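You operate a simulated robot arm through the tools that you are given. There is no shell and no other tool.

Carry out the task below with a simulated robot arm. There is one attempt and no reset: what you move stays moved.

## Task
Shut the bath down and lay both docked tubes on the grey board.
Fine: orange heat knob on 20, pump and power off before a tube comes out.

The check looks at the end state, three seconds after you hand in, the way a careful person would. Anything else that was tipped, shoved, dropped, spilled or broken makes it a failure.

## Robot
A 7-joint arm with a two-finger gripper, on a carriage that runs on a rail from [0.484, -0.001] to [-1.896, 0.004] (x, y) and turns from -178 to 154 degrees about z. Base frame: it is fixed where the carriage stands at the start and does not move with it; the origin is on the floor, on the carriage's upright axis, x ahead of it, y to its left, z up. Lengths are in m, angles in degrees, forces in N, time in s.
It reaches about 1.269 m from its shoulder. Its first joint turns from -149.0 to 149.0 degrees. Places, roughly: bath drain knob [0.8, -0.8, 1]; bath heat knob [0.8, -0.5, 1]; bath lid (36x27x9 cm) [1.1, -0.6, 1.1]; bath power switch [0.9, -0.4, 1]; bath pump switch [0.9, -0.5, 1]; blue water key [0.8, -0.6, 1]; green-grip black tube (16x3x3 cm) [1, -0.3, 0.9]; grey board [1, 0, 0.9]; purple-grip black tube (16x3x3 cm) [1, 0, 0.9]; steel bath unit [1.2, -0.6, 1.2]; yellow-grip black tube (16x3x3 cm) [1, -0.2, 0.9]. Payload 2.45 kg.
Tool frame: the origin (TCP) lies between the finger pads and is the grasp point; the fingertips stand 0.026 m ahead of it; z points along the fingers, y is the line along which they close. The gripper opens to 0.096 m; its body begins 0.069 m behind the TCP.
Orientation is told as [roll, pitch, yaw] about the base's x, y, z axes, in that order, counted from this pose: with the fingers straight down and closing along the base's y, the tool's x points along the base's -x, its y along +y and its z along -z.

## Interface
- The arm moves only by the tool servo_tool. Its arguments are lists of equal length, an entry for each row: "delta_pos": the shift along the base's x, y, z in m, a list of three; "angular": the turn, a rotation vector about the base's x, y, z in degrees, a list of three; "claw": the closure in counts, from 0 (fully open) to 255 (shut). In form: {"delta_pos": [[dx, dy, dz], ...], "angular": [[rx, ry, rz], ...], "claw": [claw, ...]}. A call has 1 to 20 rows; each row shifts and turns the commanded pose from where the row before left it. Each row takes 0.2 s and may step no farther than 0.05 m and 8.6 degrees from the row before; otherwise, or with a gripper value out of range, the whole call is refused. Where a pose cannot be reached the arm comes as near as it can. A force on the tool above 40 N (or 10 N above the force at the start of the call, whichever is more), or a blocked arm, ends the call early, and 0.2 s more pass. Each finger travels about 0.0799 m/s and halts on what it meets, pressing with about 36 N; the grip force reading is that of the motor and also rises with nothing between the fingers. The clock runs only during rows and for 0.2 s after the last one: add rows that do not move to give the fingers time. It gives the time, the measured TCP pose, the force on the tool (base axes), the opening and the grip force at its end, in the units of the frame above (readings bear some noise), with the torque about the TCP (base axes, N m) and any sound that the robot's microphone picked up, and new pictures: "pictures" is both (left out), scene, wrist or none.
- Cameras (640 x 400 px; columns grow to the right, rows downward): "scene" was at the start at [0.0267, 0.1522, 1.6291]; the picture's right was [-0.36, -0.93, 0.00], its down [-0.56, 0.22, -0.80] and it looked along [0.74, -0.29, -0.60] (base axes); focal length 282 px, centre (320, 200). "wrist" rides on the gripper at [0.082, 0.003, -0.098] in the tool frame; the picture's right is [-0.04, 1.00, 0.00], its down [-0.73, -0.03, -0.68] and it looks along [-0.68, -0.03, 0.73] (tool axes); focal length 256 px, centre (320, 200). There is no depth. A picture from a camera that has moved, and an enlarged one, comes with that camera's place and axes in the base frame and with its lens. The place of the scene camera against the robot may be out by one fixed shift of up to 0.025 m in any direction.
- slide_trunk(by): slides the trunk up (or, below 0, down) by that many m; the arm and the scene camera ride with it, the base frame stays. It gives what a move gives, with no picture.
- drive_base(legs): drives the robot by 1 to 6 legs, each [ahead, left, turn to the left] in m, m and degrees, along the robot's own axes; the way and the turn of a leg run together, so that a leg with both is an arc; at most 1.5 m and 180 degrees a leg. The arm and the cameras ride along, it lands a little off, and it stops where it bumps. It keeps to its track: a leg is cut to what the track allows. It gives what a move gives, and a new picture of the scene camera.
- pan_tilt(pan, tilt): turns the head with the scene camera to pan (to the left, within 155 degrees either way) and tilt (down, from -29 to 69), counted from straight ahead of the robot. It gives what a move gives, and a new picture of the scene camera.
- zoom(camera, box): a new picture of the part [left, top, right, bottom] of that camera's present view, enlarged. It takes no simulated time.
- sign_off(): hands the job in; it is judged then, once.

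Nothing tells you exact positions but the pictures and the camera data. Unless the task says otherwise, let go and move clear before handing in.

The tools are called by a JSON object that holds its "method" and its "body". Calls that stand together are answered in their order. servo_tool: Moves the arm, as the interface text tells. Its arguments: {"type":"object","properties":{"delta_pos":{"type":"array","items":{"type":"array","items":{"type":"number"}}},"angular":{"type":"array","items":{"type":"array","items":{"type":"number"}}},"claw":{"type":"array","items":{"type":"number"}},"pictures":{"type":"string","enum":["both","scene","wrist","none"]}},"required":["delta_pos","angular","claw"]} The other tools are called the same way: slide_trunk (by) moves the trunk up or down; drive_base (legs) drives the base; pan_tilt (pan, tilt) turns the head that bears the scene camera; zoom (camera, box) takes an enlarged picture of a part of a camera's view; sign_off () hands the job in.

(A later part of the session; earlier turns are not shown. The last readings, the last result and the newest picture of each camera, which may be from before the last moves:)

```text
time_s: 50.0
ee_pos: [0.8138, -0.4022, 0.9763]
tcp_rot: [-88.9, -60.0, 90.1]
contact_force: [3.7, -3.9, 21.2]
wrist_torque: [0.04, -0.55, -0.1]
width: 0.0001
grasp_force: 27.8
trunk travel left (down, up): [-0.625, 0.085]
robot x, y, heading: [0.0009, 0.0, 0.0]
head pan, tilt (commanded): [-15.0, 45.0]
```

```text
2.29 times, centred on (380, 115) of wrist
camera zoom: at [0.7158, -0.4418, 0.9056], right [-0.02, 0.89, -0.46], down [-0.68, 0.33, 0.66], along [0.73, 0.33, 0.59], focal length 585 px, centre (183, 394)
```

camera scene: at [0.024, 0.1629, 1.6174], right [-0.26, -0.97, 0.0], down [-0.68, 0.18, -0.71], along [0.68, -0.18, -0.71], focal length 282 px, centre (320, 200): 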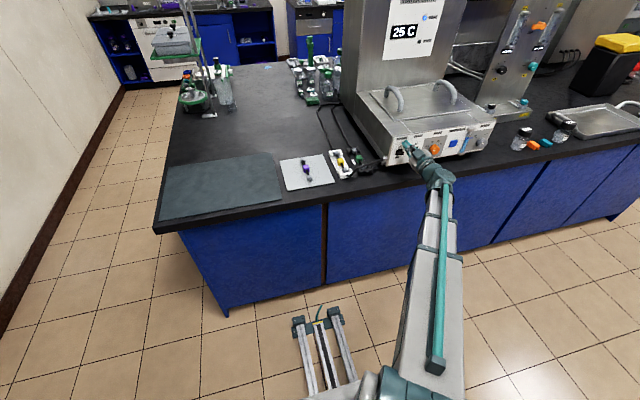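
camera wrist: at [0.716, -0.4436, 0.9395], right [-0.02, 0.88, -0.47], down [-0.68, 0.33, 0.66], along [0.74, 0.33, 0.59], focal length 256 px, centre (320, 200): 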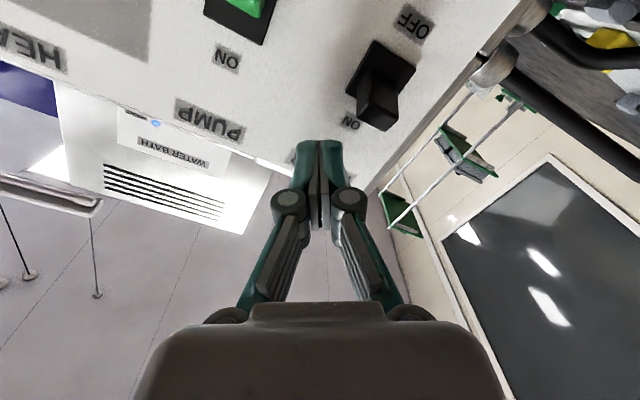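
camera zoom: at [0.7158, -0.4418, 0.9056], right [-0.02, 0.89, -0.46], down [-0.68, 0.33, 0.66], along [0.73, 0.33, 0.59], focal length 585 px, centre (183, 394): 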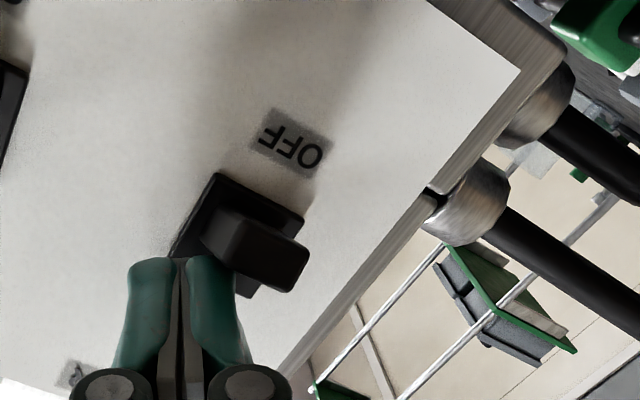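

The display and both lamps have gone dark, so power is off. I'll lift off the lever, back away from the panel, and check that both levers are down.

{"method": "servo_tool", "body": {"delta_pos": [[0, 0, 0.006], [0, 0, 0.014], [0, 0, 0.017], [-0.03, 0, 0], [-0.04, 0, 0.01], [-0.04, 0, 0.02], [-0.04, 0, 0.03]], "angular": [[0, 0, 0], [0, 0, 0], [0, 0, 0], [0, 0, 0], [0, 0, 0], [0, 0, 0], [0, 0, 0]], "claw": [255, 255, 255, 255, 255, 255, 255], "pictures": "both"}}

{"method": "zoom", "body": {"camera": "scene", "box": [385, 120, 475, 180]}}

{"method": "zoom", "body": {"camera": "scene", "box": [270, 130, 400, 210]}}

{"method": "zoom", "body": {"camera": "scene", "box": [325, 140, 395, 185]}}

```text
time_s: 51.6
ee_pos: [0.6636, -0.3997, 1.0695]
tcp_rot: [-88.3, -59.9, 89.7]
contact_force: [0.2, 0.1, -1.1]
wrist_torque: [0.01, -0.02, -0.02]
width: 0.0
grasp_force: 28.6
trunk travel left (down, up): [-0.625, 0.085]
robot x, y, heading: [-0.002, 0.0031, 0.2]
head pan, tilt (commanded): [-15.0, 45.0]
camera scene: at [0.0234, 0.163, 1.6173], right [-0.26, -0.97, 0.0], down [-0.68, 0.18, -0.71], along [0.68, -0.18, -0.71], focal length 282 px, centre (320, 200)
camera wrist: at [0.565, -0.4395, 0.9993], right [-0.02, 0.88, -0.47], down [-0.68, 0.33, 0.66], along [0.74, 0.33, 0.59], focal length 256 px, centre (320, 200)
```

scene: 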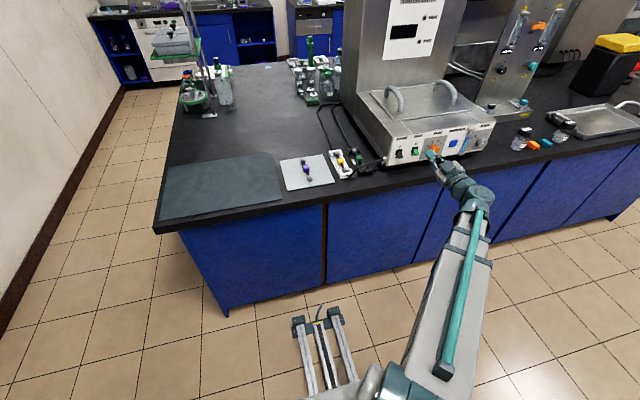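
wrist: 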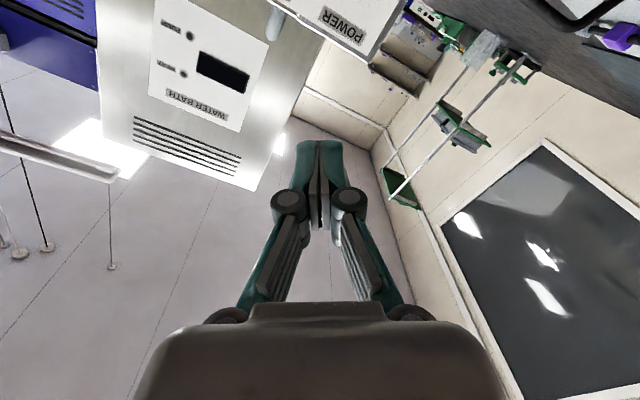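

```text
6.67 times, centred on (430, 150) of scene
camera zoom: at [0.0234, 0.163, 1.6173], right [-0.26, -0.97, 0.0], down [-0.68, 0.18, -0.71], along [0.68, -0.18, -0.71], focal length 1882 px, centre (-413, 533)
```

zoom: 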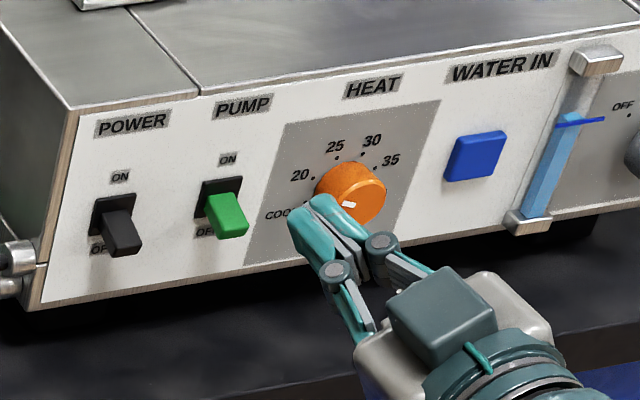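

```text
4.92 times, centred on (335, 170) of scene
camera zoom: at [0.0234, 0.163, 1.6173], right [-0.26, -0.97, 0.0], down [-0.68, 0.18, -0.71], along [0.68, -0.18, -0.71], focal length 1390 px, centre (246, 348)
```

zoom: 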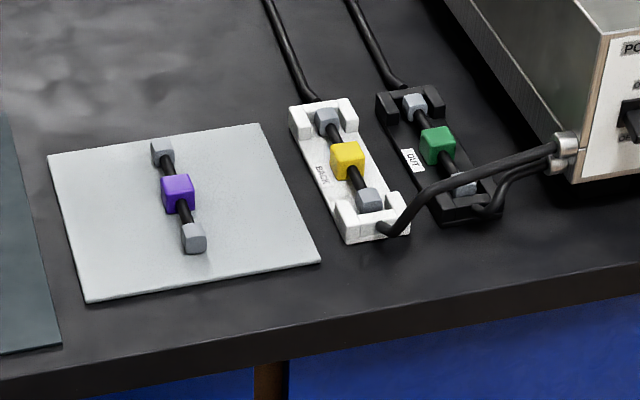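

```text
8.89 times, centred on (360, 162) of scene
camera zoom: at [0.0234, 0.163, 1.6173], right [-0.26, -0.97, 0.0], down [-0.68, 0.18, -0.71], along [0.68, -0.18, -0.71], focal length 2510 px, centre (-36, 533)
```

zoom: 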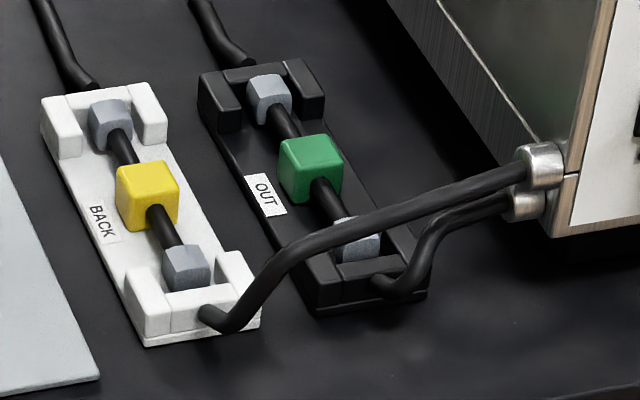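

Power and pump are off and the dial is on 20. Now the tubes: the black hose to the white dock seems to cross over the front end of the green tube, so I need a good view. I'll turn the fingers back down and go over to look at the docks with the wrist camera.

{"method": "servo_tool", "body": {"delta_pos": [[0, 0, 0.02], [0, 0, 0.02], [0, 0, 0.02], [0, 0, 0.02], [0, 0.018, 0.003], [0, 0.018, 0.003], [0, 0.018, 0.003], [0, 0.018, 0.003], [0, 0.018, 0.003], [0, 0.018, 0.003], [0, 0.018, 0.003], [0, 0.018, 0.003], [0, 0.018, 0.003], [0, 0.018, 0.003], [0, 0.018, 0.003]], "angular": [[7.5, 0, 0], [7.5, 0, 0], [7.5, 0, 0], [7.5, 0, 0], [0, 8.18, 0], [0, 8.18, 0], [0, 8.18, 0], [0, 8.18, 0], [0, 8.18, 0], [0, 8.18, 0], [0, 8.18, 0], [0, 8.18, 0], [0, 8.18, 0], [0, 8.18, 0], [0, 8.18, 0]], "claw": [255, 230, 200, 150, 100, 50, 0, 0, 0, 0, 0, 0, 0, 0, 0], "pictures": "both"}}

```text
time_s: 54.8
ee_pos: [0.6664, -0.2029, 1.1825]
tcp_rot: [1.5, 0.3, 0.1]
contact_force: [0.3, 0.3, 0.5]
wrist_torque: [-0.03, -0.01, -0.01]
width: 0.0959
grasp_force: 0.0
trunk travel left (down, up): [-0.625, 0.085]
robot x, y, heading: [-0.0005, 0.0004, 0.1]
head pan, tilt (commanded): [-15.0, 45.0]
camera scene: at [0.0244, 0.163, 1.6173], right [-0.26, -0.97, 0.0], down [-0.68, 0.18, -0.71], along [0.68, -0.18, -0.71], focal length 282 px, centre (320, 200)
camera wrist: at [0.5847, -0.2025, 1.2823], right [0.04, 1.0, 0.02], down [0.74, -0.04, 0.67], along [0.67, -0.01, -0.74], focal length 256 px, centre (320, 200)
```

scene: 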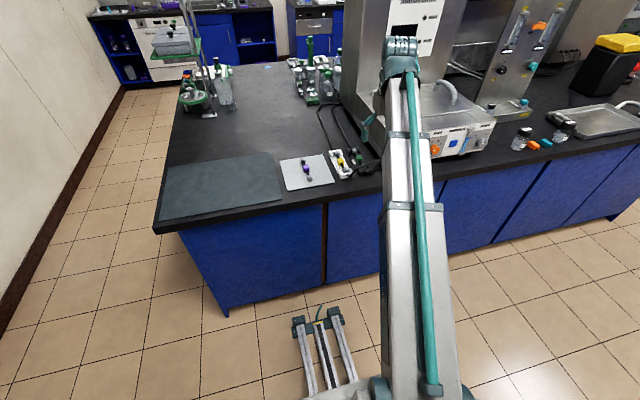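
wrist: 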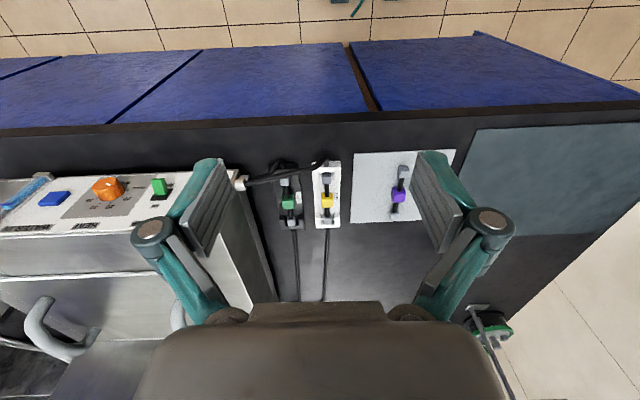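

Good view of docks and board from here. I'll enlarge it.

{"method": "zoom", "body": {"camera": "wrist", "box": [230, 130, 470, 250]}}

{"method": "zoom", "body": {"camera": "wrist", "box": [260, 145, 360, 235]}}

```text
2.67 times, centred on (350, 190) of wrist
camera zoom: at [0.5847, -0.2025, 1.2823], right [0.04, 1.0, 0.02], down [0.74, -0.04, 0.67], along [0.67, -0.01, -0.74], focal length 683 px, centre (240, 227)
```

zoom: 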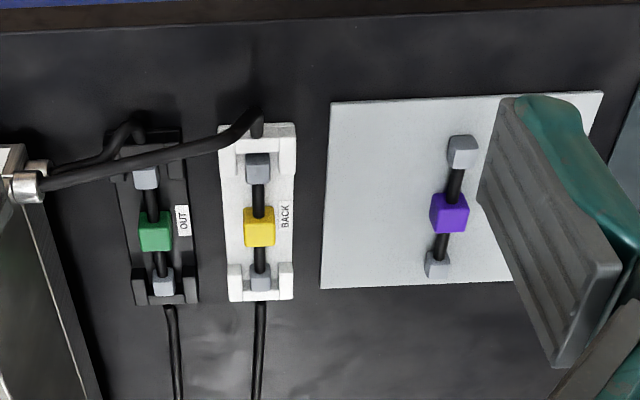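

```text
4.44 times, centred on (310, 190) of wrist
camera zoom: at [0.5847, -0.2025, 1.2823], right [0.04, 1.0, 0.02], down [0.74, -0.04, 0.67], along [0.67, -0.01, -0.74], focal length 1138 px, centre (364, 244)
```

zoom: 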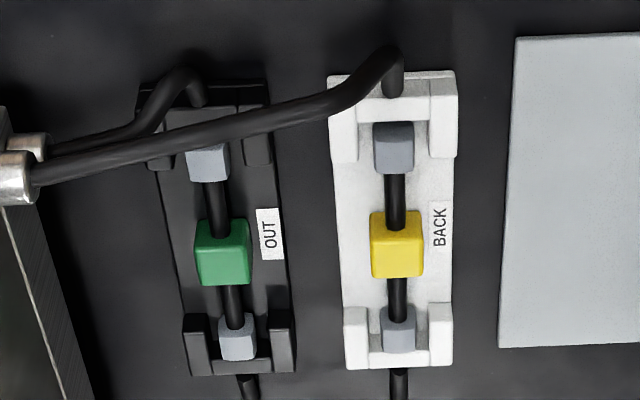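

The hose does run over the front end of the green tube. I need its height, so I'll take a second wrist view 18 cm further forward.

{"method": "servo_tool", "body": {"delta_pos": [[0.045, 0, 0], [0.045, 0, 0], [0.045, 0, 0], [0.045, 0, 0], [0, 0, 0]], "angular": [[-0.75, -0.3, 0], [-0.75, 0, 0], [0, 0, 0], [0, 0, 0], [0, 0, 0]], "claw": [0, 0, 0, 0, 0], "pictures": "wrist"}}

{"method": "zoom", "body": {"camera": "wrist", "box": [220, 20, 440, 190]}}

```text
time_s: 56.0
ee_pos: [0.8467, -0.2033, 1.1848]
tcp_rot: [-0.3, -0.2, 0.1]
contact_force: [-0.2, -0.8, -0.5]
wrist_torque: [-0.01, -0.01, -0.02]
width: 0.0961
grasp_force: 0.1
trunk travel left (down, up): [-0.625, 0.085]
robot x, y, heading: [0.0008, -0.0002, 0.1]
head pan, tilt (commanded): [-15.0, 45.0]
camera wrist: at [0.7644, -0.201, 1.2831], right [0.04, 1.0, 0.0], down [0.73, -0.03, 0.68], along [0.68, -0.03, -0.73], focal length 256 px, centre (320, 200)
```

wrist: 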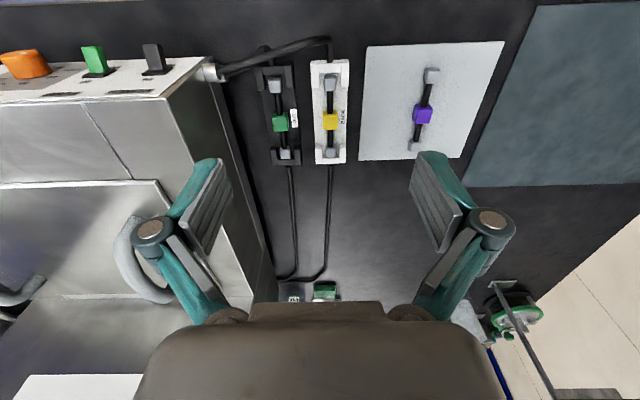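

```text
2.35 times, centred on (330, 105) of wrist
camera zoom: at [0.7644, -0.201, 1.2831], right [0.04, 1.0, 0.0], down [0.73, -0.03, 0.68], along [0.68, -0.03, -0.73], focal length 602 px, centre (296, 424)
```

zoom: 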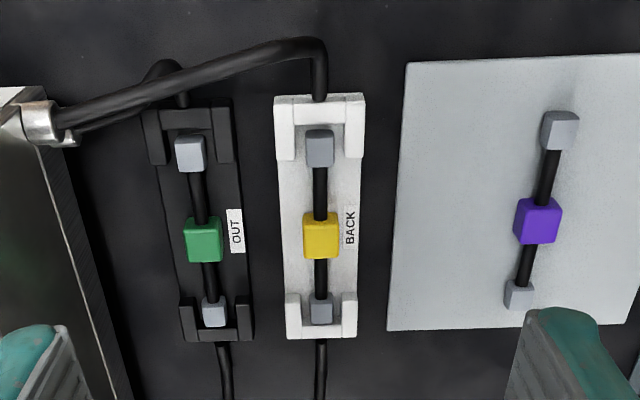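

From this steeper view the hose passes about 4–5 cm in front of the green tube's front cap, at z ≈ 0.93, so a straight vertical lift is clear. I need better heights for the grips, so I'll take two lower wrist views.

{"method": "servo_tool", "body": {"delta_pos": [[-0.015, 0, -0.04], [-0.015, 0, -0.04], [-0.015, 0, -0.04], [0, 0, -0.01], [0, 0, 0]], "angular": [[0.3, 0.2, 0], [0, 0, 0], [0, 0, 0], [0, 0, 0], [0, 0, 0]], "claw": [0, 0, 0, 0, 0], "pictures": "wrist"}}

{"method": "zoom", "body": {"camera": "wrist", "box": [220, 100, 440, 240]}}

{"method": "servo_tool", "body": {"delta_pos": [[0.04, 0, 0], [0.04, 0, 0], [0.04, 0, 0], [0.04, 0, 0], [0.04, 0, 0], [0, 0, 0]], "angular": [[0, 0, 0], [0, 0, 0], [0, 0, 0], [0, 0, 0], [0, 0, 0], [0, 0, 0]], "claw": [0, 0, 0, 0, 0, 0], "pictures": "wrist"}}

{"method": "zoom", "body": {"camera": "wrist", "box": [220, 0, 440, 140]}}

```text
time_s: 57.2
ee_pos: [0.8006, -0.2032, 1.0531]
tcp_rot: [0.2, 0.0, 0.1]
contact_force: [0.9, 0.8, 0.7]
wrist_torque: [0.03, 0.01, 0.0]
width: 0.0961
grasp_force: 0.2
trunk travel left (down, up): [-0.625, 0.085]
robot x, y, heading: [0.0003, 0.0019, 0.1]
head pan, tilt (commanded): [-15.0, 45.0]
camera wrist: at [0.7187, -0.2008, 1.1515], right [0.04, 1.0, 0.0], down [0.73, -0.03, 0.68], along [0.68, -0.02, -0.73], focal length 256 px, centre (320, 200)
```

wrist: 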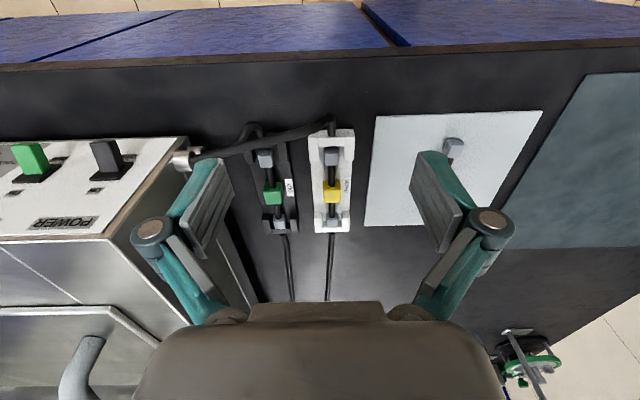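

```text
2.86 times, centred on (330, 170) of wrist
camera zoom: at [0.7187, -0.2008, 1.1515], right [0.04, 1.0, 0.0], down [0.73, -0.03, 0.68], along [0.68, -0.02, -0.73], focal length 731 px, centre (291, 286)
```

zoom: 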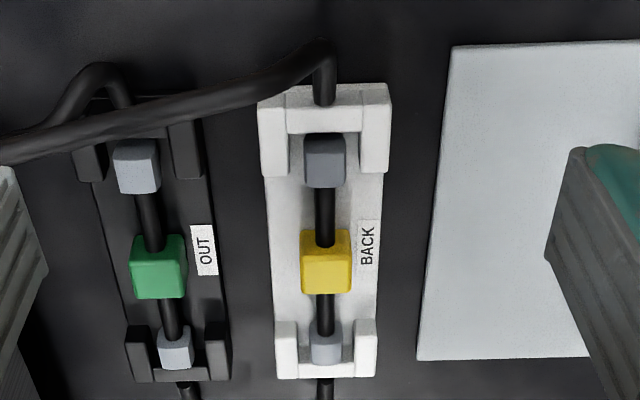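

```text
time_s: 58.6
ee_pos: [1.0003, -0.2032, 1.0535]
tcp_rot: [0.2, 0.0, 0.1]
contact_force: [0.1, -0.8, 0.2]
wrist_torque: [0.02, 0.02, -0.02]
width: 0.0959
grasp_force: 0.0
trunk travel left (down, up): [-0.625, 0.085]
robot x, y, heading: [0.0009, 0.0015, 0.1]
head pan, tilt (commanded): [-15.0, 45.0]
camera wrist: at [0.9179, -0.2006, 1.1522], right [0.04, 1.0, 0.0], down [0.73, -0.03, 0.68], along [0.68, -0.02, -0.73], focal length 256 px, centre (320, 200)
```

wrist: 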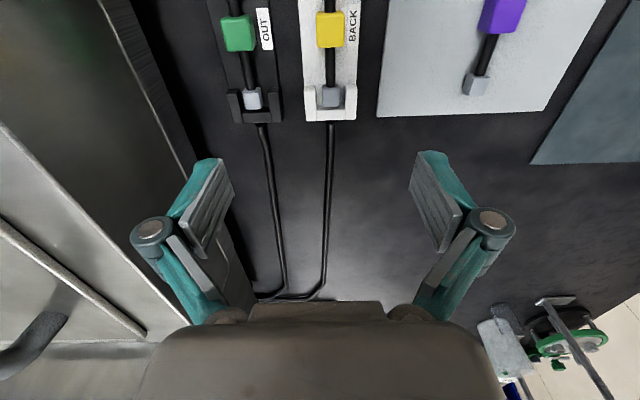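

```text
2.86 times, centred on (330, 70) of wrist
camera zoom: at [0.9179, -0.2006, 1.1522], right [0.04, 1.0, 0.0], down [0.73, -0.03, 0.68], along [0.68, -0.02, -0.73], focal length 731 px, centre (291, 571)
```

zoom: 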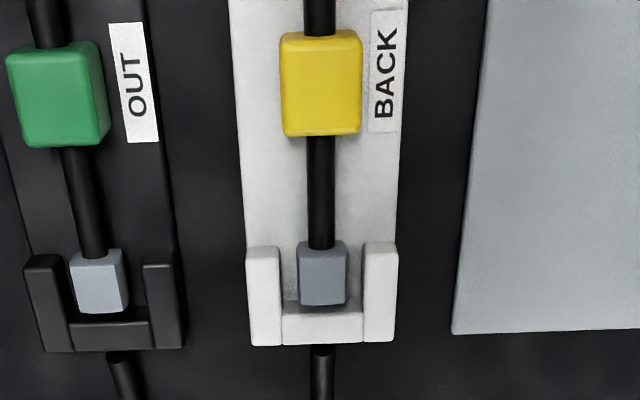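

Measured: yellow grip is a ~25 mm block at (0.963, -0.192), top z ≈ 0.882; green grip at (0.963, -0.277), same height; both tubes lie along x. The board spans x 0.858–1.058, y -0.137–0.064 with top z ≈ 0.854, and purple lies along x at y ≈ -0.039. I'll hover over the yellow grip with the fingers partly open.

{"method": "servo_tool", "body": {"delta_pos": [[-0.0125, 0.004, -0.02], [-0.0125, 0.004, -0.03], [-0.0125, 0.0032, -0.03], [0, 0, -0.02], [0, 0, 0], [0, 0, 0]], "angular": [[-0.2, 0, 0], [0, 0, 0], [0, 0, 0], [0, 0, 0], [0, 0, 0], [0, 0, 0]], "claw": [50, 96, 96, 96, 96, 96], "pictures": "both"}}

{"method": "zoom", "body": {"camera": "wrist", "box": [220, 60, 420, 185]}}

{"method": "zoom", "body": {"camera": "scene", "box": [290, 100, 410, 190]}}

```text
time_s: 60.0
ee_pos: [0.9641, -0.1909, 0.9533]
tcp_rot: [0.0, 0.0, 0.1]
contact_force: [0.1, -0.3, 0.0]
wrist_torque: [-0.01, -0.02, 0.02]
width: 0.0599
grasp_force: 0.0
trunk travel left (down, up): [-0.625, 0.085]
robot x, y, heading: [0.0022, 0.0022, 0.0]
head pan, tilt (commanded): [-15.0, 45.0]
camera scene: at [0.024, 0.1629, 1.6174], right [-0.26, -0.97, 0.0], down [-0.68, 0.18, -0.71], along [0.68, -0.18, -0.71], focal length 282 px, centre (320, 200)
camera wrist: at [0.8821, -0.1885, 1.0518], right [0.04, 1.0, 0.0], down [0.73, -0.03, 0.68], along [0.68, -0.03, -0.73], focal length 256 px, centre (320, 200)
```

scene: 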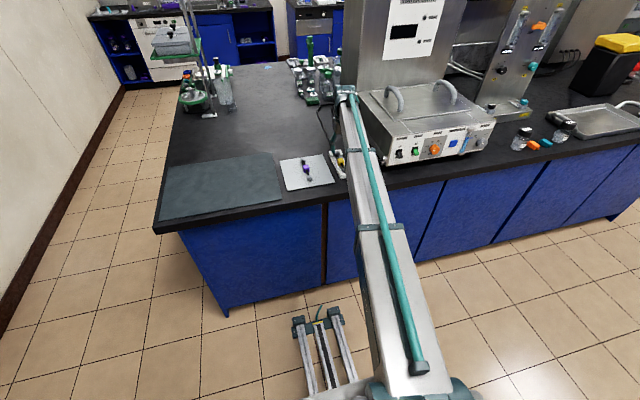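
wrist: 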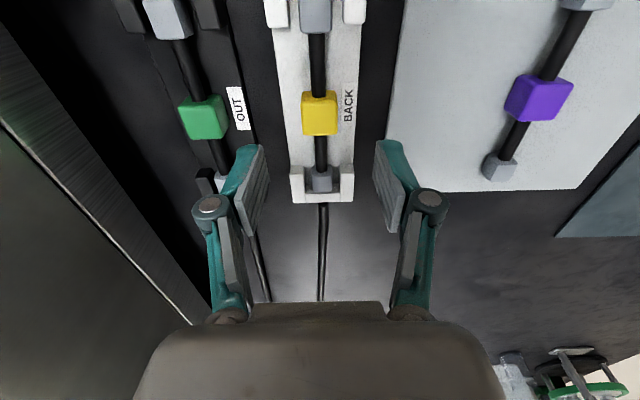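

```text
3.20 times, centred on (320, 122) of wrist
camera zoom: at [0.8821, -0.1885, 1.0518], right [0.04, 1.0, 0.0], down [0.73, -0.03, 0.68], along [0.68, -0.03, -0.73], focal length 819 px, centre (320, 448)
```

zoom: 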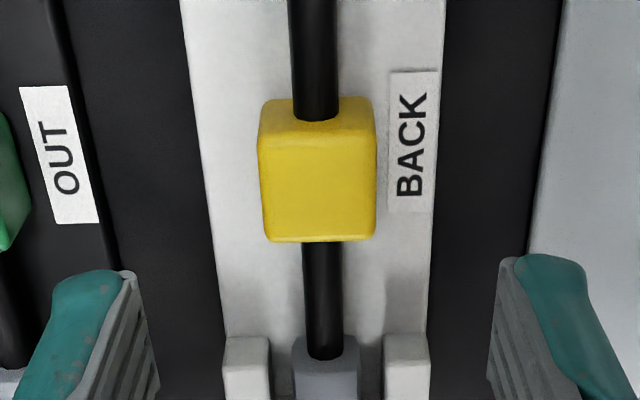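

```text
4.44 times, centred on (350, 145) of scene
camera zoom: at [0.024, 0.1629, 1.6174], right [-0.26, -0.97, 0.0], down [-0.68, 0.18, -0.71], along [0.68, -0.18, -0.71], focal length 1255 px, centre (187, 444)
```

zoom: 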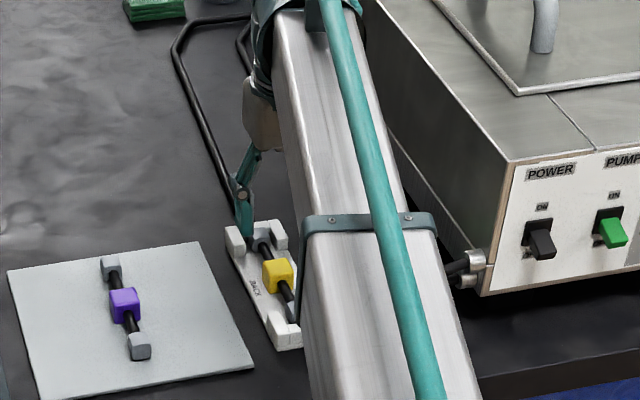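

Centred to within a millimetre. Descending to the yellow grip.

{"method": "servo_tool", "body": {"delta_pos": [[-0.001, -0.0008, -0.02], [0, 0, -0.02], [0, 0, -0.012], [0, 0, -0.006], [0, 0, -0.004], [0, 0, 0]], "angular": [[0, 0, 0], [0, 0, 0], [0, 0, 0], [0, 0, 0], [0, 0, 0], [0, 0, 0]], "claw": [96, 96, 96, 96, 96, 96], "pictures": "wrist"}}

{"method": "zoom", "body": {"camera": "wrist", "box": [200, 80, 440, 230]}}

{"method": "zoom", "body": {"camera": "scene", "box": [310, 120, 390, 190]}}

```text
time_s: 61.4
ee_pos: [0.9617, -0.193, 0.8923]
tcp_rot: [-0.1, 0.0, 0.0]
contact_force: [0.8, -0.1, -0.2]
wrist_torque: [-0.01, 0.0, 0.0]
width: 0.0599
grasp_force: 0.0
trunk travel left (down, up): [-0.625, 0.085]
robot x, y, heading: [0.0012, -0.0029, 0.1]
head pan, tilt (commanded): [-15.0, 45.0]
camera wrist: at [0.8807, -0.1898, 0.9902], right [0.04, 1.0, 0.0], down [0.73, -0.03, 0.68], along [0.68, -0.03, -0.73], focal length 256 px, centre (320, 200)
```

wrist: 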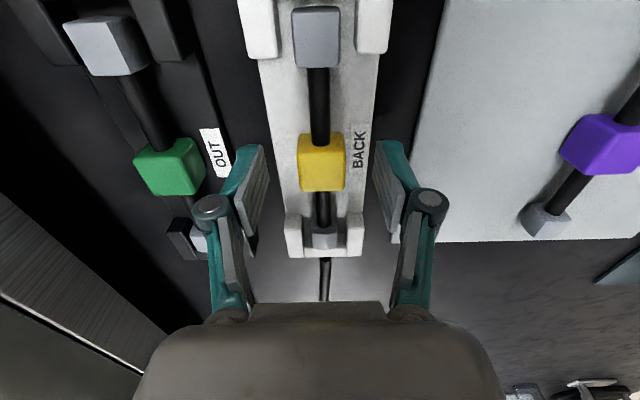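

```text
2.67 times, centred on (320, 155) of wrist
camera zoom: at [0.8807, -0.1898, 0.9902], right [0.04, 1.0, 0.0], down [0.73, -0.03, 0.68], along [0.68, -0.03, -0.73], focal length 683 px, centre (320, 320)
```

zoom: 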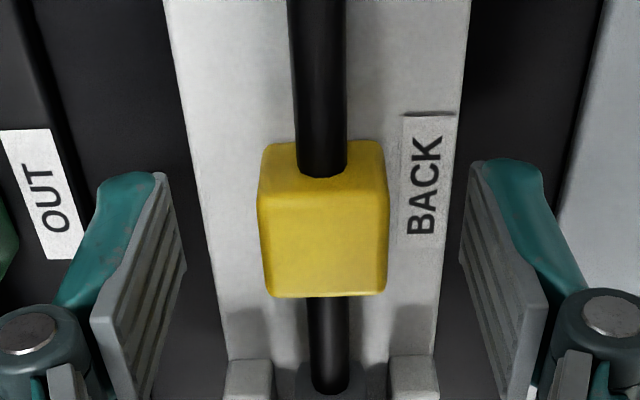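

```text
5.71 times, centred on (350, 155) of scene
camera zoom: at [0.024, 0.1629, 1.6174], right [-0.26, -0.97, 0.0], down [-0.68, 0.18, -0.71], along [0.68, -0.18, -0.71], focal length 1613 px, centre (149, 457)
```

zoom: 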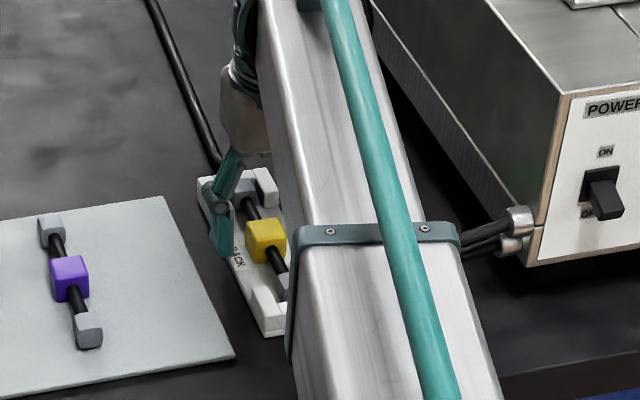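

The grip sits squarely between the pads, with about 16 mm overlap. I'll go 3 mm lower and close.

{"method": "servo_tool", "body": {"delta_pos": [[0.001, 0.0008, -0.003], [0, 0, 0], [0, 0, 0], [0, 0, 0], [0, 0, 0], [0, 0, 0]], "angular": [[0, 0, 0], [0, 0, 0], [0, 0, 0], [0, 0, 0], [0, 0, 0], [0, 0, 0]], "claw": [96, 130, 160, 190, 215, 230], "pictures": "wrist"}}

```text
time_s: 62.8
ee_pos: [0.9633, -0.1912, 0.8902]
tcp_rot: [-0.1, 0.0, 0.2]
contact_force: [-1.3, 0.6, 0.1]
wrist_torque: [0.01, -0.02, 0.01]
width: 0.0246
grasp_force: 36.2
trunk travel left (down, up): [-0.625, 0.085]
robot x, y, heading: [-0.0, 0.0001, 0.1]
head pan, tilt (commanded): [-15.0, 45.0]
camera wrist: at [0.8816, -0.189, 0.9876], right [0.04, 1.0, 0.0], down [0.73, -0.03, 0.68], along [0.68, -0.03, -0.73], focal length 256 px, centre (320, 200)
```

wrist: 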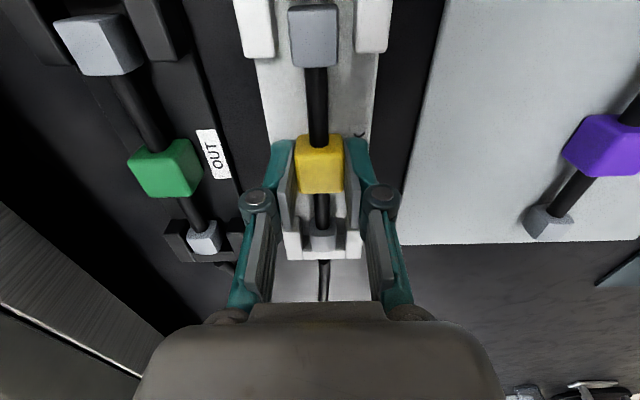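

Gripped cleanly at 24.6 mm with no side force. Lifting straight up, slowly.

{"method": "servo_tool", "body": {"delta_pos": [[0, 0, 0.004], [0, 0, 0.006], [0, 0, 0.01], [0, 0, 0.015], [0, 0, 0.02], [0, 0, 0.02], [0, 0, 0.02], [0, 0, 0]], "angular": [[0, 0, 0], [0, 0, 0], [0, 0, 0], [0, 0, 0], [0, 0, 0], [0, 0, 0], [0, 0, 0], [0, 0, 0]], "claw": [230, 230, 230, 230, 230, 230, 230, 230], "pictures": "both"}}

{"method": "zoom", "body": {"camera": "scene", "box": [300, 110, 390, 190]}}

```text
time_s: 64.6
ee_pos: [0.9624, -0.1949, 0.9833]
tcp_rot: [0.0, 0.0, 0.1]
contact_force: [0.3, 0.3, 0.4]
wrist_torque: [-0.01, -0.01, -0.06]
width: 0.0249
grasp_force: 36.6
trunk travel left (down, up): [-0.625, 0.085]
robot x, y, heading: [-0.0044, 0.0006, 0.2]
head pan, tilt (commanded): [-15.0, 45.0]
camera scene: at [0.0241, 0.1629, 1.6174], right [-0.26, -0.97, 0.0], down [-0.68, 0.18, -0.71], along [0.68, -0.18, -0.71], focal length 282 px, centre (320, 200)
camera wrist: at [0.8813, -0.19, 1.0817], right [0.04, 1.0, 0.0], down [0.73, -0.03, 0.68], along [0.68, -0.03, -0.73], focal length 256 px, centre (320, 200)
```

scene: 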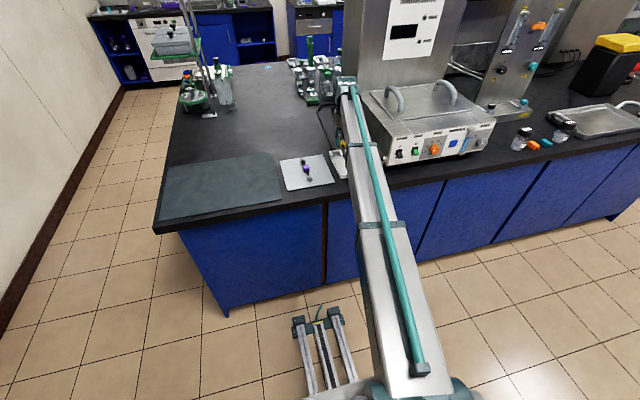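
wrist: 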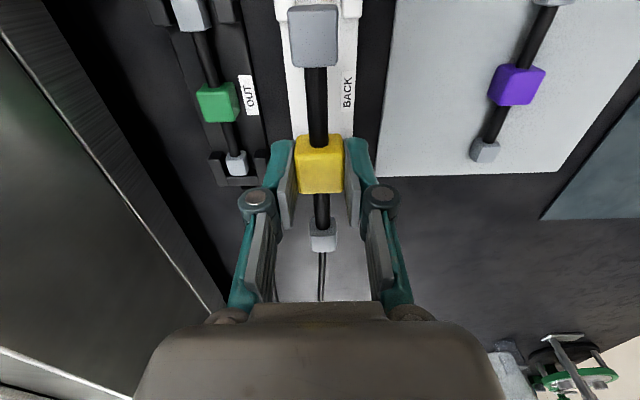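

```text
5.00 times, centred on (345, 150) of scene
camera zoom: at [0.0241, 0.1629, 1.6174], right [-0.26, -0.97, 0.0], down [-0.68, 0.18, -0.71], along [0.68, -0.18, -0.71], focal length 1412 px, centre (195, 450)
```

zoom: 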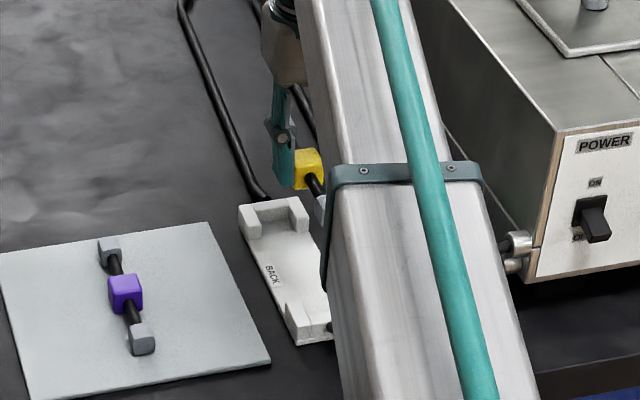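

The yellow tube is out cleanly and the dock stayed put. Now I'll carry it at this height over to the far side of the board (y ≈ +0.03), clear above purple.

{"method": "servo_tool", "body": {"delta_pos": [[0, 0.02, 0.005], [-0.001, 0.04, 0], [-0.001, 0.042, 0], [-0.001, 0.042, 0], [-0.001, 0.042, 0], [-0.001, 0.0355, 0], [0, 0, 0], [0, 0, 0]], "angular": [[0, 0, 0], [0, 0, 0], [0, 0, 0], [0, 0, 0], [0, 0, 0], [0, 0, 0], [0, 0, 0], [0, 0, 0]], "claw": [230, 230, 230, 230, 230, 230, 230, 230], "pictures": "both"}}

{"method": "zoom", "body": {"camera": "wrist", "box": [140, 0, 500, 225]}}

{"method": "zoom", "body": {"camera": "scene", "box": [250, 120, 350, 200]}}

```text
time_s: 66.4
ee_pos: [0.9579, 0.0323, 0.99]
tcp_rot: [0.0, 0.0, 0.1]
contact_force: [-0.9, 0.0, -0.8]
wrist_torque: [0.03, -0.01, -0.01]
width: 0.0248
grasp_force: 36.4
trunk travel left (down, up): [-0.625, 0.085]
robot x, y, heading: [0.0001, 0.0014, -0.3]
head pan, tilt (commanded): [-15.0, 45.0]
camera scene: at [0.024, 0.1627, 1.6174], right [-0.26, -0.97, 0.0], down [-0.68, 0.18, -0.71], along [0.68, -0.18, -0.71], focal length 282 px, centre (320, 200)
camera wrist: at [0.8766, 0.0349, 1.0873], right [0.04, 1.0, 0.0], down [0.73, -0.03, 0.68], along [0.68, -0.03, -0.73], focal length 256 px, centre (320, 200)
```

scene: 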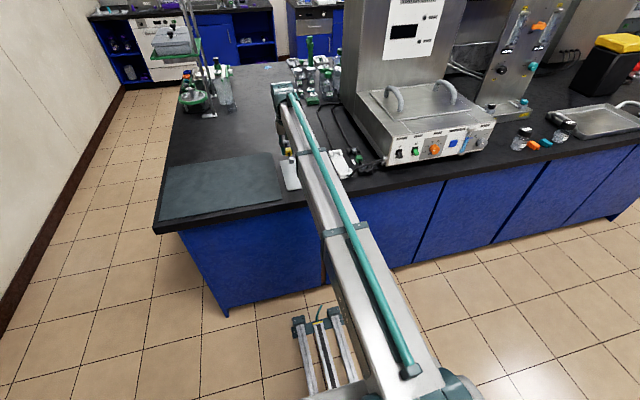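
wrist: 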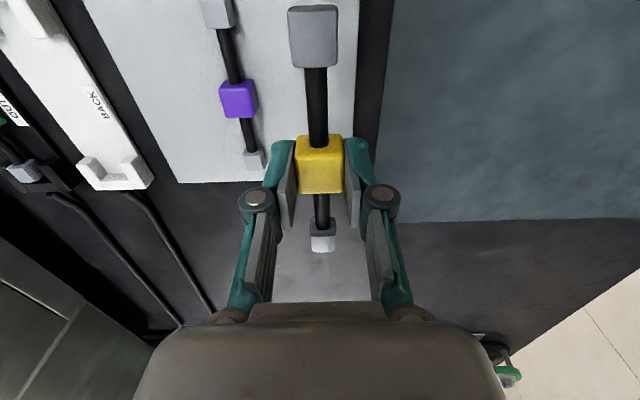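

```text
1.78 times, centred on (320, 112) of wrist
camera zoom: at [0.8766, 0.0349, 1.0873], right [0.04, 1.0, 0.0], down [0.73, -0.03, 0.68], along [0.68, -0.03, -0.73], focal length 455 px, centre (320, 356)
```

zoom: 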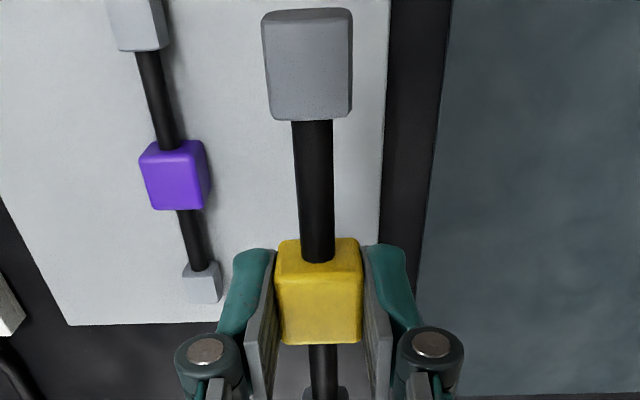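

```text
5.00 times, centred on (300, 160) of scene
camera zoom: at [0.024, 0.1627, 1.6174], right [-0.26, -0.97, 0.0], down [-0.68, 0.18, -0.71], along [0.68, -0.18, -0.71], focal length 1412 px, centre (420, 400)
```

zoom: 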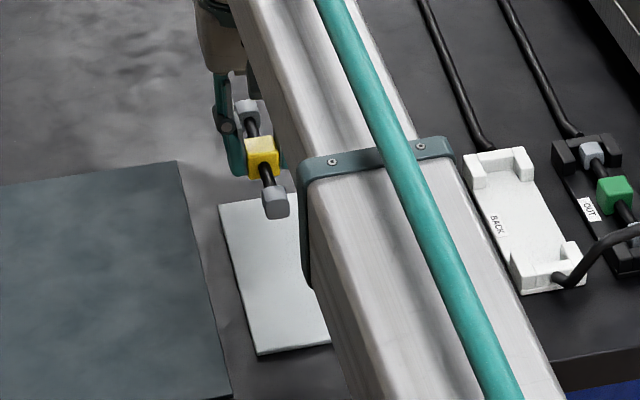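

Well placed: the tube will sit at y 0.020–0.045, with about 2 cm to the board edge and 4.6 cm to purple. Lowering to just above the board.

{"method": "servo_tool", "body": {"delta_pos": [[0, -0.001, -0.025], [0, 0, -0.025], [0, 0, -0.02], [0, 0, -0.015], [0, 0, -0.007], [0, 0, 0]], "angular": [[0, 0, 0], [0, 0, 0], [0, 0, 0], [0, 0, 0], [0, 0, 0], [0, 0, 0]], "claw": [230, 230, 230, 230, 230, 230], "pictures": "wrist"}}

{"method": "zoom", "body": {"camera": "scene", "box": [250, 120, 350, 200]}}

```text
time_s: 67.8
ee_pos: [0.9576, 0.0283, 0.8965]
tcp_rot: [0.0, 0.1, 0.1]
contact_force: [-0.6, -0.4, -0.3]
wrist_torque: [0.01, 0.0, 0.0]
width: 0.0248
grasp_force: 35.6
trunk travel left (down, up): [-0.625, 0.085]
robot x, y, heading: [-0.0019, 0.0004, 0.1]
head pan, tilt (commanded): [-15.0, 45.0]
camera wrist: at [0.8756, 0.0317, 0.9944], right [0.04, 1.0, 0.0], down [0.73, -0.03, 0.68], along [0.68, -0.03, -0.73], focal length 256 px, centre (320, 200)
```

wrist: 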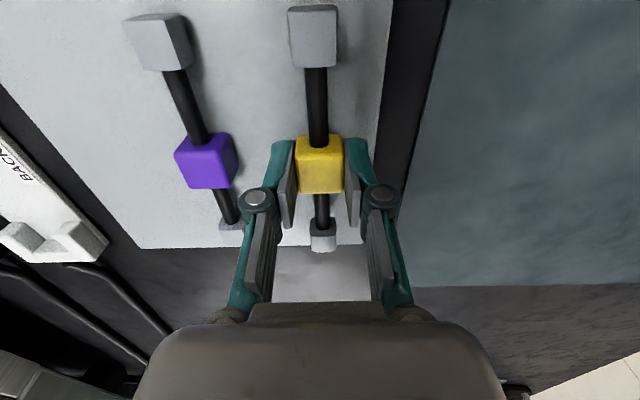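

```text
5.00 times, centred on (300, 160) of scene
camera zoom: at [0.024, 0.1629, 1.6174], right [-0.26, -0.97, 0.0], down [-0.68, 0.18, -0.71], along [0.68, -0.18, -0.71], focal length 1412 px, centre (420, 400)
```

zoom: 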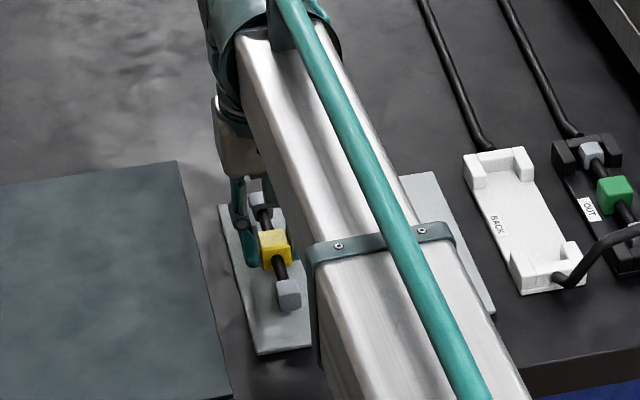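

Now small steps down, watching for touch.

{"method": "servo_tool", "body": {"delta_pos": [[0, 0, -0.002], [0, 0, -0.002], [0, 0, 0]], "angular": [[0, 0, 0], [0, 0, 0], [0, 0, 0]], "claw": [230, 230, 230], "pictures": "none"}}

{"method": "servo_tool", "body": {"delta_pos": [[0, 0, -0.0015], [0, 0, -0.0015], [0, 0, 0]], "angular": [[0, 0, 0], [0, 0, 0], [0, 0, 0]], "claw": [230, 230, 230], "pictures": "none"}}

```text
time_s: 68.6
ee_pos: [0.9582, 0.0283, 0.8919]
tcp_rot: [0.0, 0.1, 0.0]
contact_force: [-0.4, 0.6, -0.3]
wrist_torque: [-0.01, 0.02, 0.04]
width: 0.0247
grasp_force: 36.3
trunk travel left (down, up): [-0.625, 0.085]
robot x, y, heading: [-0.0007, 0.0044, -0.1]
head pan, tilt (commanded): [-15.0, 45.0]
```

```text
time_s: 69.4
ee_pos: [0.9579, 0.0285, 0.89]
tcp_rot: [0.1, 0.1, 0.1]
contact_force: [-0.4, 0.0, -0.5]
wrist_torque: [-0.01, 0.0, -0.01]
width: 0.0245
grasp_force: 35.8
trunk travel left (down, up): [-0.625, 0.085]
robot x, y, heading: [-0.0027, -0.0008, 0.1]
head pan, tilt (commanded): [-15.0, 45.0]
```

{"method": "servo_tool", "body": {"delta_pos": [[0, 0, -0.001], [0, 0, -0.001], [0, 0, 0]], "angular": [[0, 0, 0], [0, 0, 0], [0, 0, 0]], "claw": [230, 230, 230], "pictures": "none"}}

{"method": "servo_tool", "body": {"delta_pos": [[0, 0, -0.001], [0, 0, -0.0005], [0, 0, 0]], "angular": [[0, 0, 0], [0, 0, 0], [0, 0, 0]], "claw": [230, 230, 230], "pictures": "wrist"}}

```text
time_s: 70.2
ee_pos: [0.9589, 0.0278, 0.8876]
tcp_rot: [-0.1, 0.1, 0.1]
contact_force: [0.2, 0.0, -0.3]
wrist_torque: [-0.01, 0.01, 0.0]
width: 0.0248
grasp_force: 36.4
trunk travel left (down, up): [-0.625, 0.085]
robot x, y, heading: [0.0021, 0.0011, 0.0]
head pan, tilt (commanded): [-15.0, 45.0]
```

```text
time_s: 71.0
ee_pos: [0.9575, 0.0285, 0.8876]
tcp_rot: [-0.1, 0.1, 0.2]
contact_force: [-0.1, -0.2, 2.3]
wrist_torque: [0.0, 0.03, 0.01]
width: 0.0247
grasp_force: 36.0
trunk travel left (down, up): [-0.625, 0.085]
robot x, y, heading: [-0.0022, 0.0026, -0.0]
head pan, tilt (commanded): [-15.0, 45.0]
camera wrist: at [0.8765, 0.0314, 0.986], right [0.04, 1.0, 0.0], down [0.73, -0.03, 0.68], along [0.68, -0.03, -0.73], focal length 256 px, centre (320, 200)
```

wrist: 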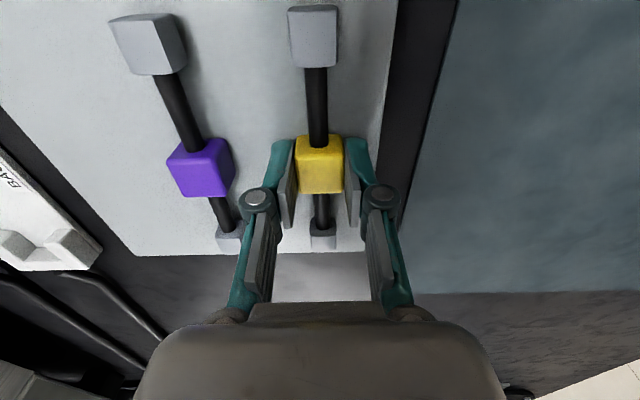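

A 2 N upward force: the tube is touching the board. Opening gently and rising straight up.

{"method": "servo_tool", "body": {"delta_pos": [[0, 0, 0], [0, 0, 0], [0, 0, 0], [0, 0, 0], [0, 0, 0.01], [0, 0, 0.02], [0, 0, 0.03], [0, 0, 0.04]], "angular": [[0, 0, 0], [0, 0, 0], [0, 0, 0], [0, 0, 0], [0, 0, 0], [0, 0, 0], [0, 0, 0], [0, 0, 0]], "claw": [200, 170, 135, 135, 135, 135, 135, 135], "pictures": "both"}}

{"method": "zoom", "body": {"camera": "wrist", "box": [140, 0, 500, 225]}}

```text
time_s: 72.8
ee_pos: [0.9586, 0.0296, 0.9881]
tcp_rot: [0.0, 0.0, 0.1]
contact_force: [1.1, 1.0, -0.2]
wrist_torque: [-0.04, 0.0, 0.01]
width: 0.0455
grasp_force: 0.0
trunk travel left (down, up): [-0.625, 0.085]
robot x, y, heading: [-0.0023, -0.0021, 0.2]
head pan, tilt (commanded): [-15.0, 45.0]
camera scene: at [0.0236, 0.1628, 1.6173], right [-0.26, -0.97, 0.0], down [-0.68, 0.18, -0.71], along [0.68, -0.18, -0.71], focal length 282 px, centre (320, 200)
camera wrist: at [0.8761, 0.0317, 1.0855], right [0.04, 1.0, 0.0], down [0.73, -0.03, 0.68], along [0.68, -0.03, -0.73], focal length 256 px, centre (320, 200)
```

scene: 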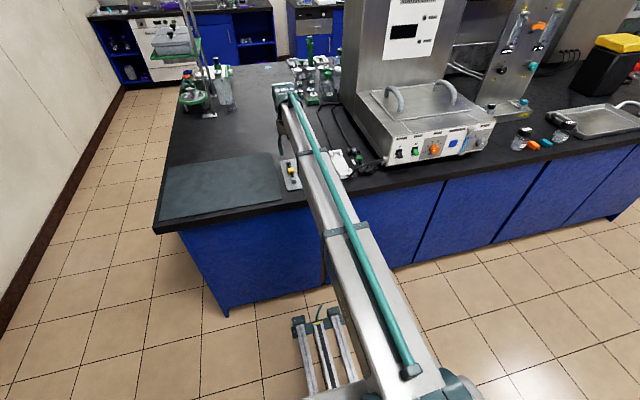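
wrist: 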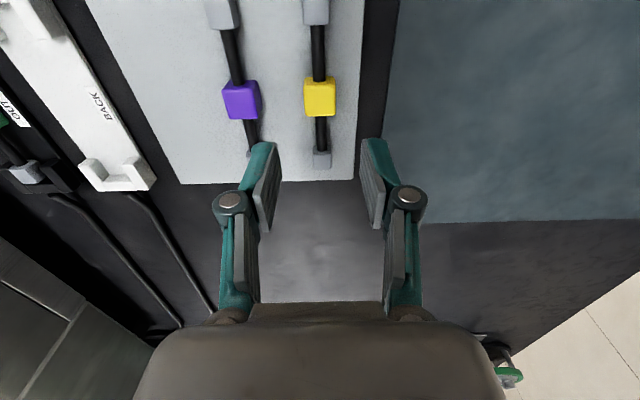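

```text
1.78 times, centred on (320, 112) of wrist
camera zoom: at [0.8761, 0.0317, 1.0855], right [0.04, 1.0, 0.0], down [0.73, -0.03, 0.68], along [0.68, -0.03, -0.73], focal length 455 px, centre (320, 356)
```

zoom: 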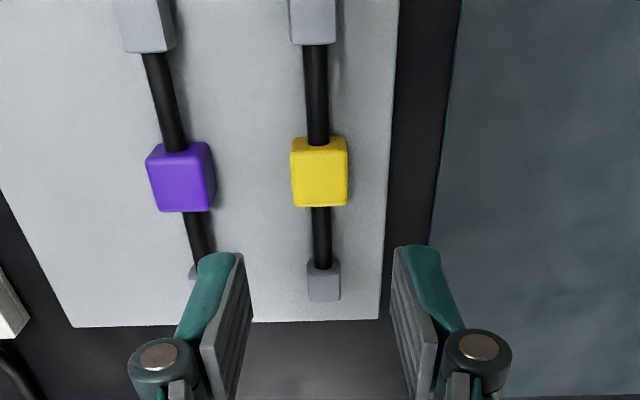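

Yellow lies flat on the board, and purple hasn't moved. Now over to the green tube at the same height.

{"method": "servo_tool", "body": {"delta_pos": [[0, -0.03, 0.01], [0, -0.044, 0], [0.001, -0.044, 0], [0.001, -0.044, 0], [0.001, -0.044, 0], [0.001, -0.044, 0], [0, -0.044, 0], [0, -0.0125, -0.02], [0, 0, -0.02], [0, 0, 0]], "angular": [[0, 0, 0], [0, 0, 0], [0, 0, 0], [0, 0, 0], [0, 0, 0], [0, 0, 0], [0, 0, 0], [0, 0, 0], [0, 0, 0], [0, 0, 0]], "claw": [135, 135, 130, 120, 110, 96, 96, 96, 96, 96], "pictures": "both"}}

{"method": "zoom", "body": {"camera": "wrist", "box": [220, 60, 420, 185]}}

{"method": "zoom", "body": {"camera": "scene", "box": [280, 110, 420, 200]}}

```text
time_s: 75.0
ee_pos: [0.964, -0.278, 0.9554]
tcp_rot: [0.0, 0.0, 0.1]
contact_force: [0.3, -1.2, -0.2]
wrist_torque: [0.01, -0.01, -0.01]
width: 0.0599
grasp_force: 0.1
trunk travel left (down, up): [-0.625, 0.085]
robot x, y, heading: [0.0009, -0.0004, 0.2]
head pan, tilt (commanded): [-15.0, 45.0]
camera scene: at [0.0239, 0.1628, 1.6174], right [-0.26, -0.97, 0.0], down [-0.68, 0.18, -0.71], along [0.68, -0.18, -0.71], focal length 282 px, centre (320, 200)
camera wrist: at [0.8825, -0.2754, 1.0539], right [0.04, 1.0, 0.0], down [0.73, -0.03, 0.68], along [0.68, -0.03, -0.73], focal length 256 px, centre (320, 200)
```

scene: 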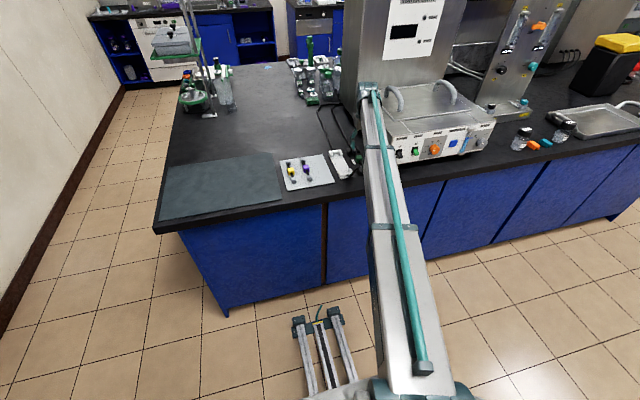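
wrist: 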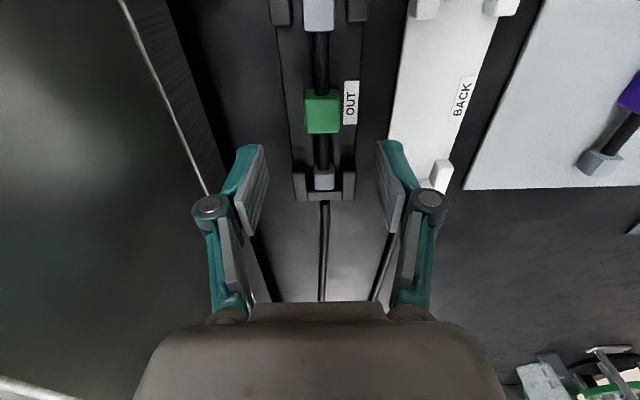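

```text
3.20 times, centred on (320, 122) of wrist
camera zoom: at [0.8825, -0.2754, 1.0539], right [0.04, 1.0, 0.0], down [0.73, -0.03, 0.68], along [0.68, -0.03, -0.73], focal length 819 px, centre (320, 448)
```

zoom: 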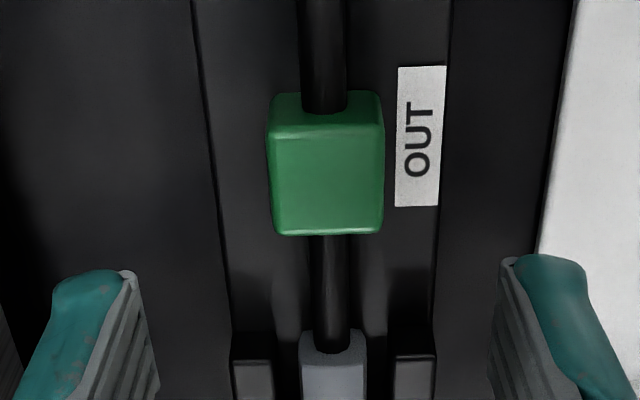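

```text
4.44 times, centred on (350, 155) of scene
camera zoom: at [0.0239, 0.1628, 1.6174], right [-0.26, -0.97, 0.0], down [-0.68, 0.18, -0.71], along [0.68, -0.18, -0.71], focal length 1255 px, centre (187, 400)
```

zoom: 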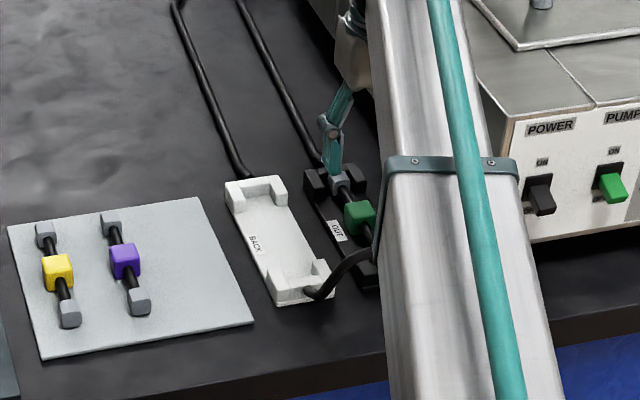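

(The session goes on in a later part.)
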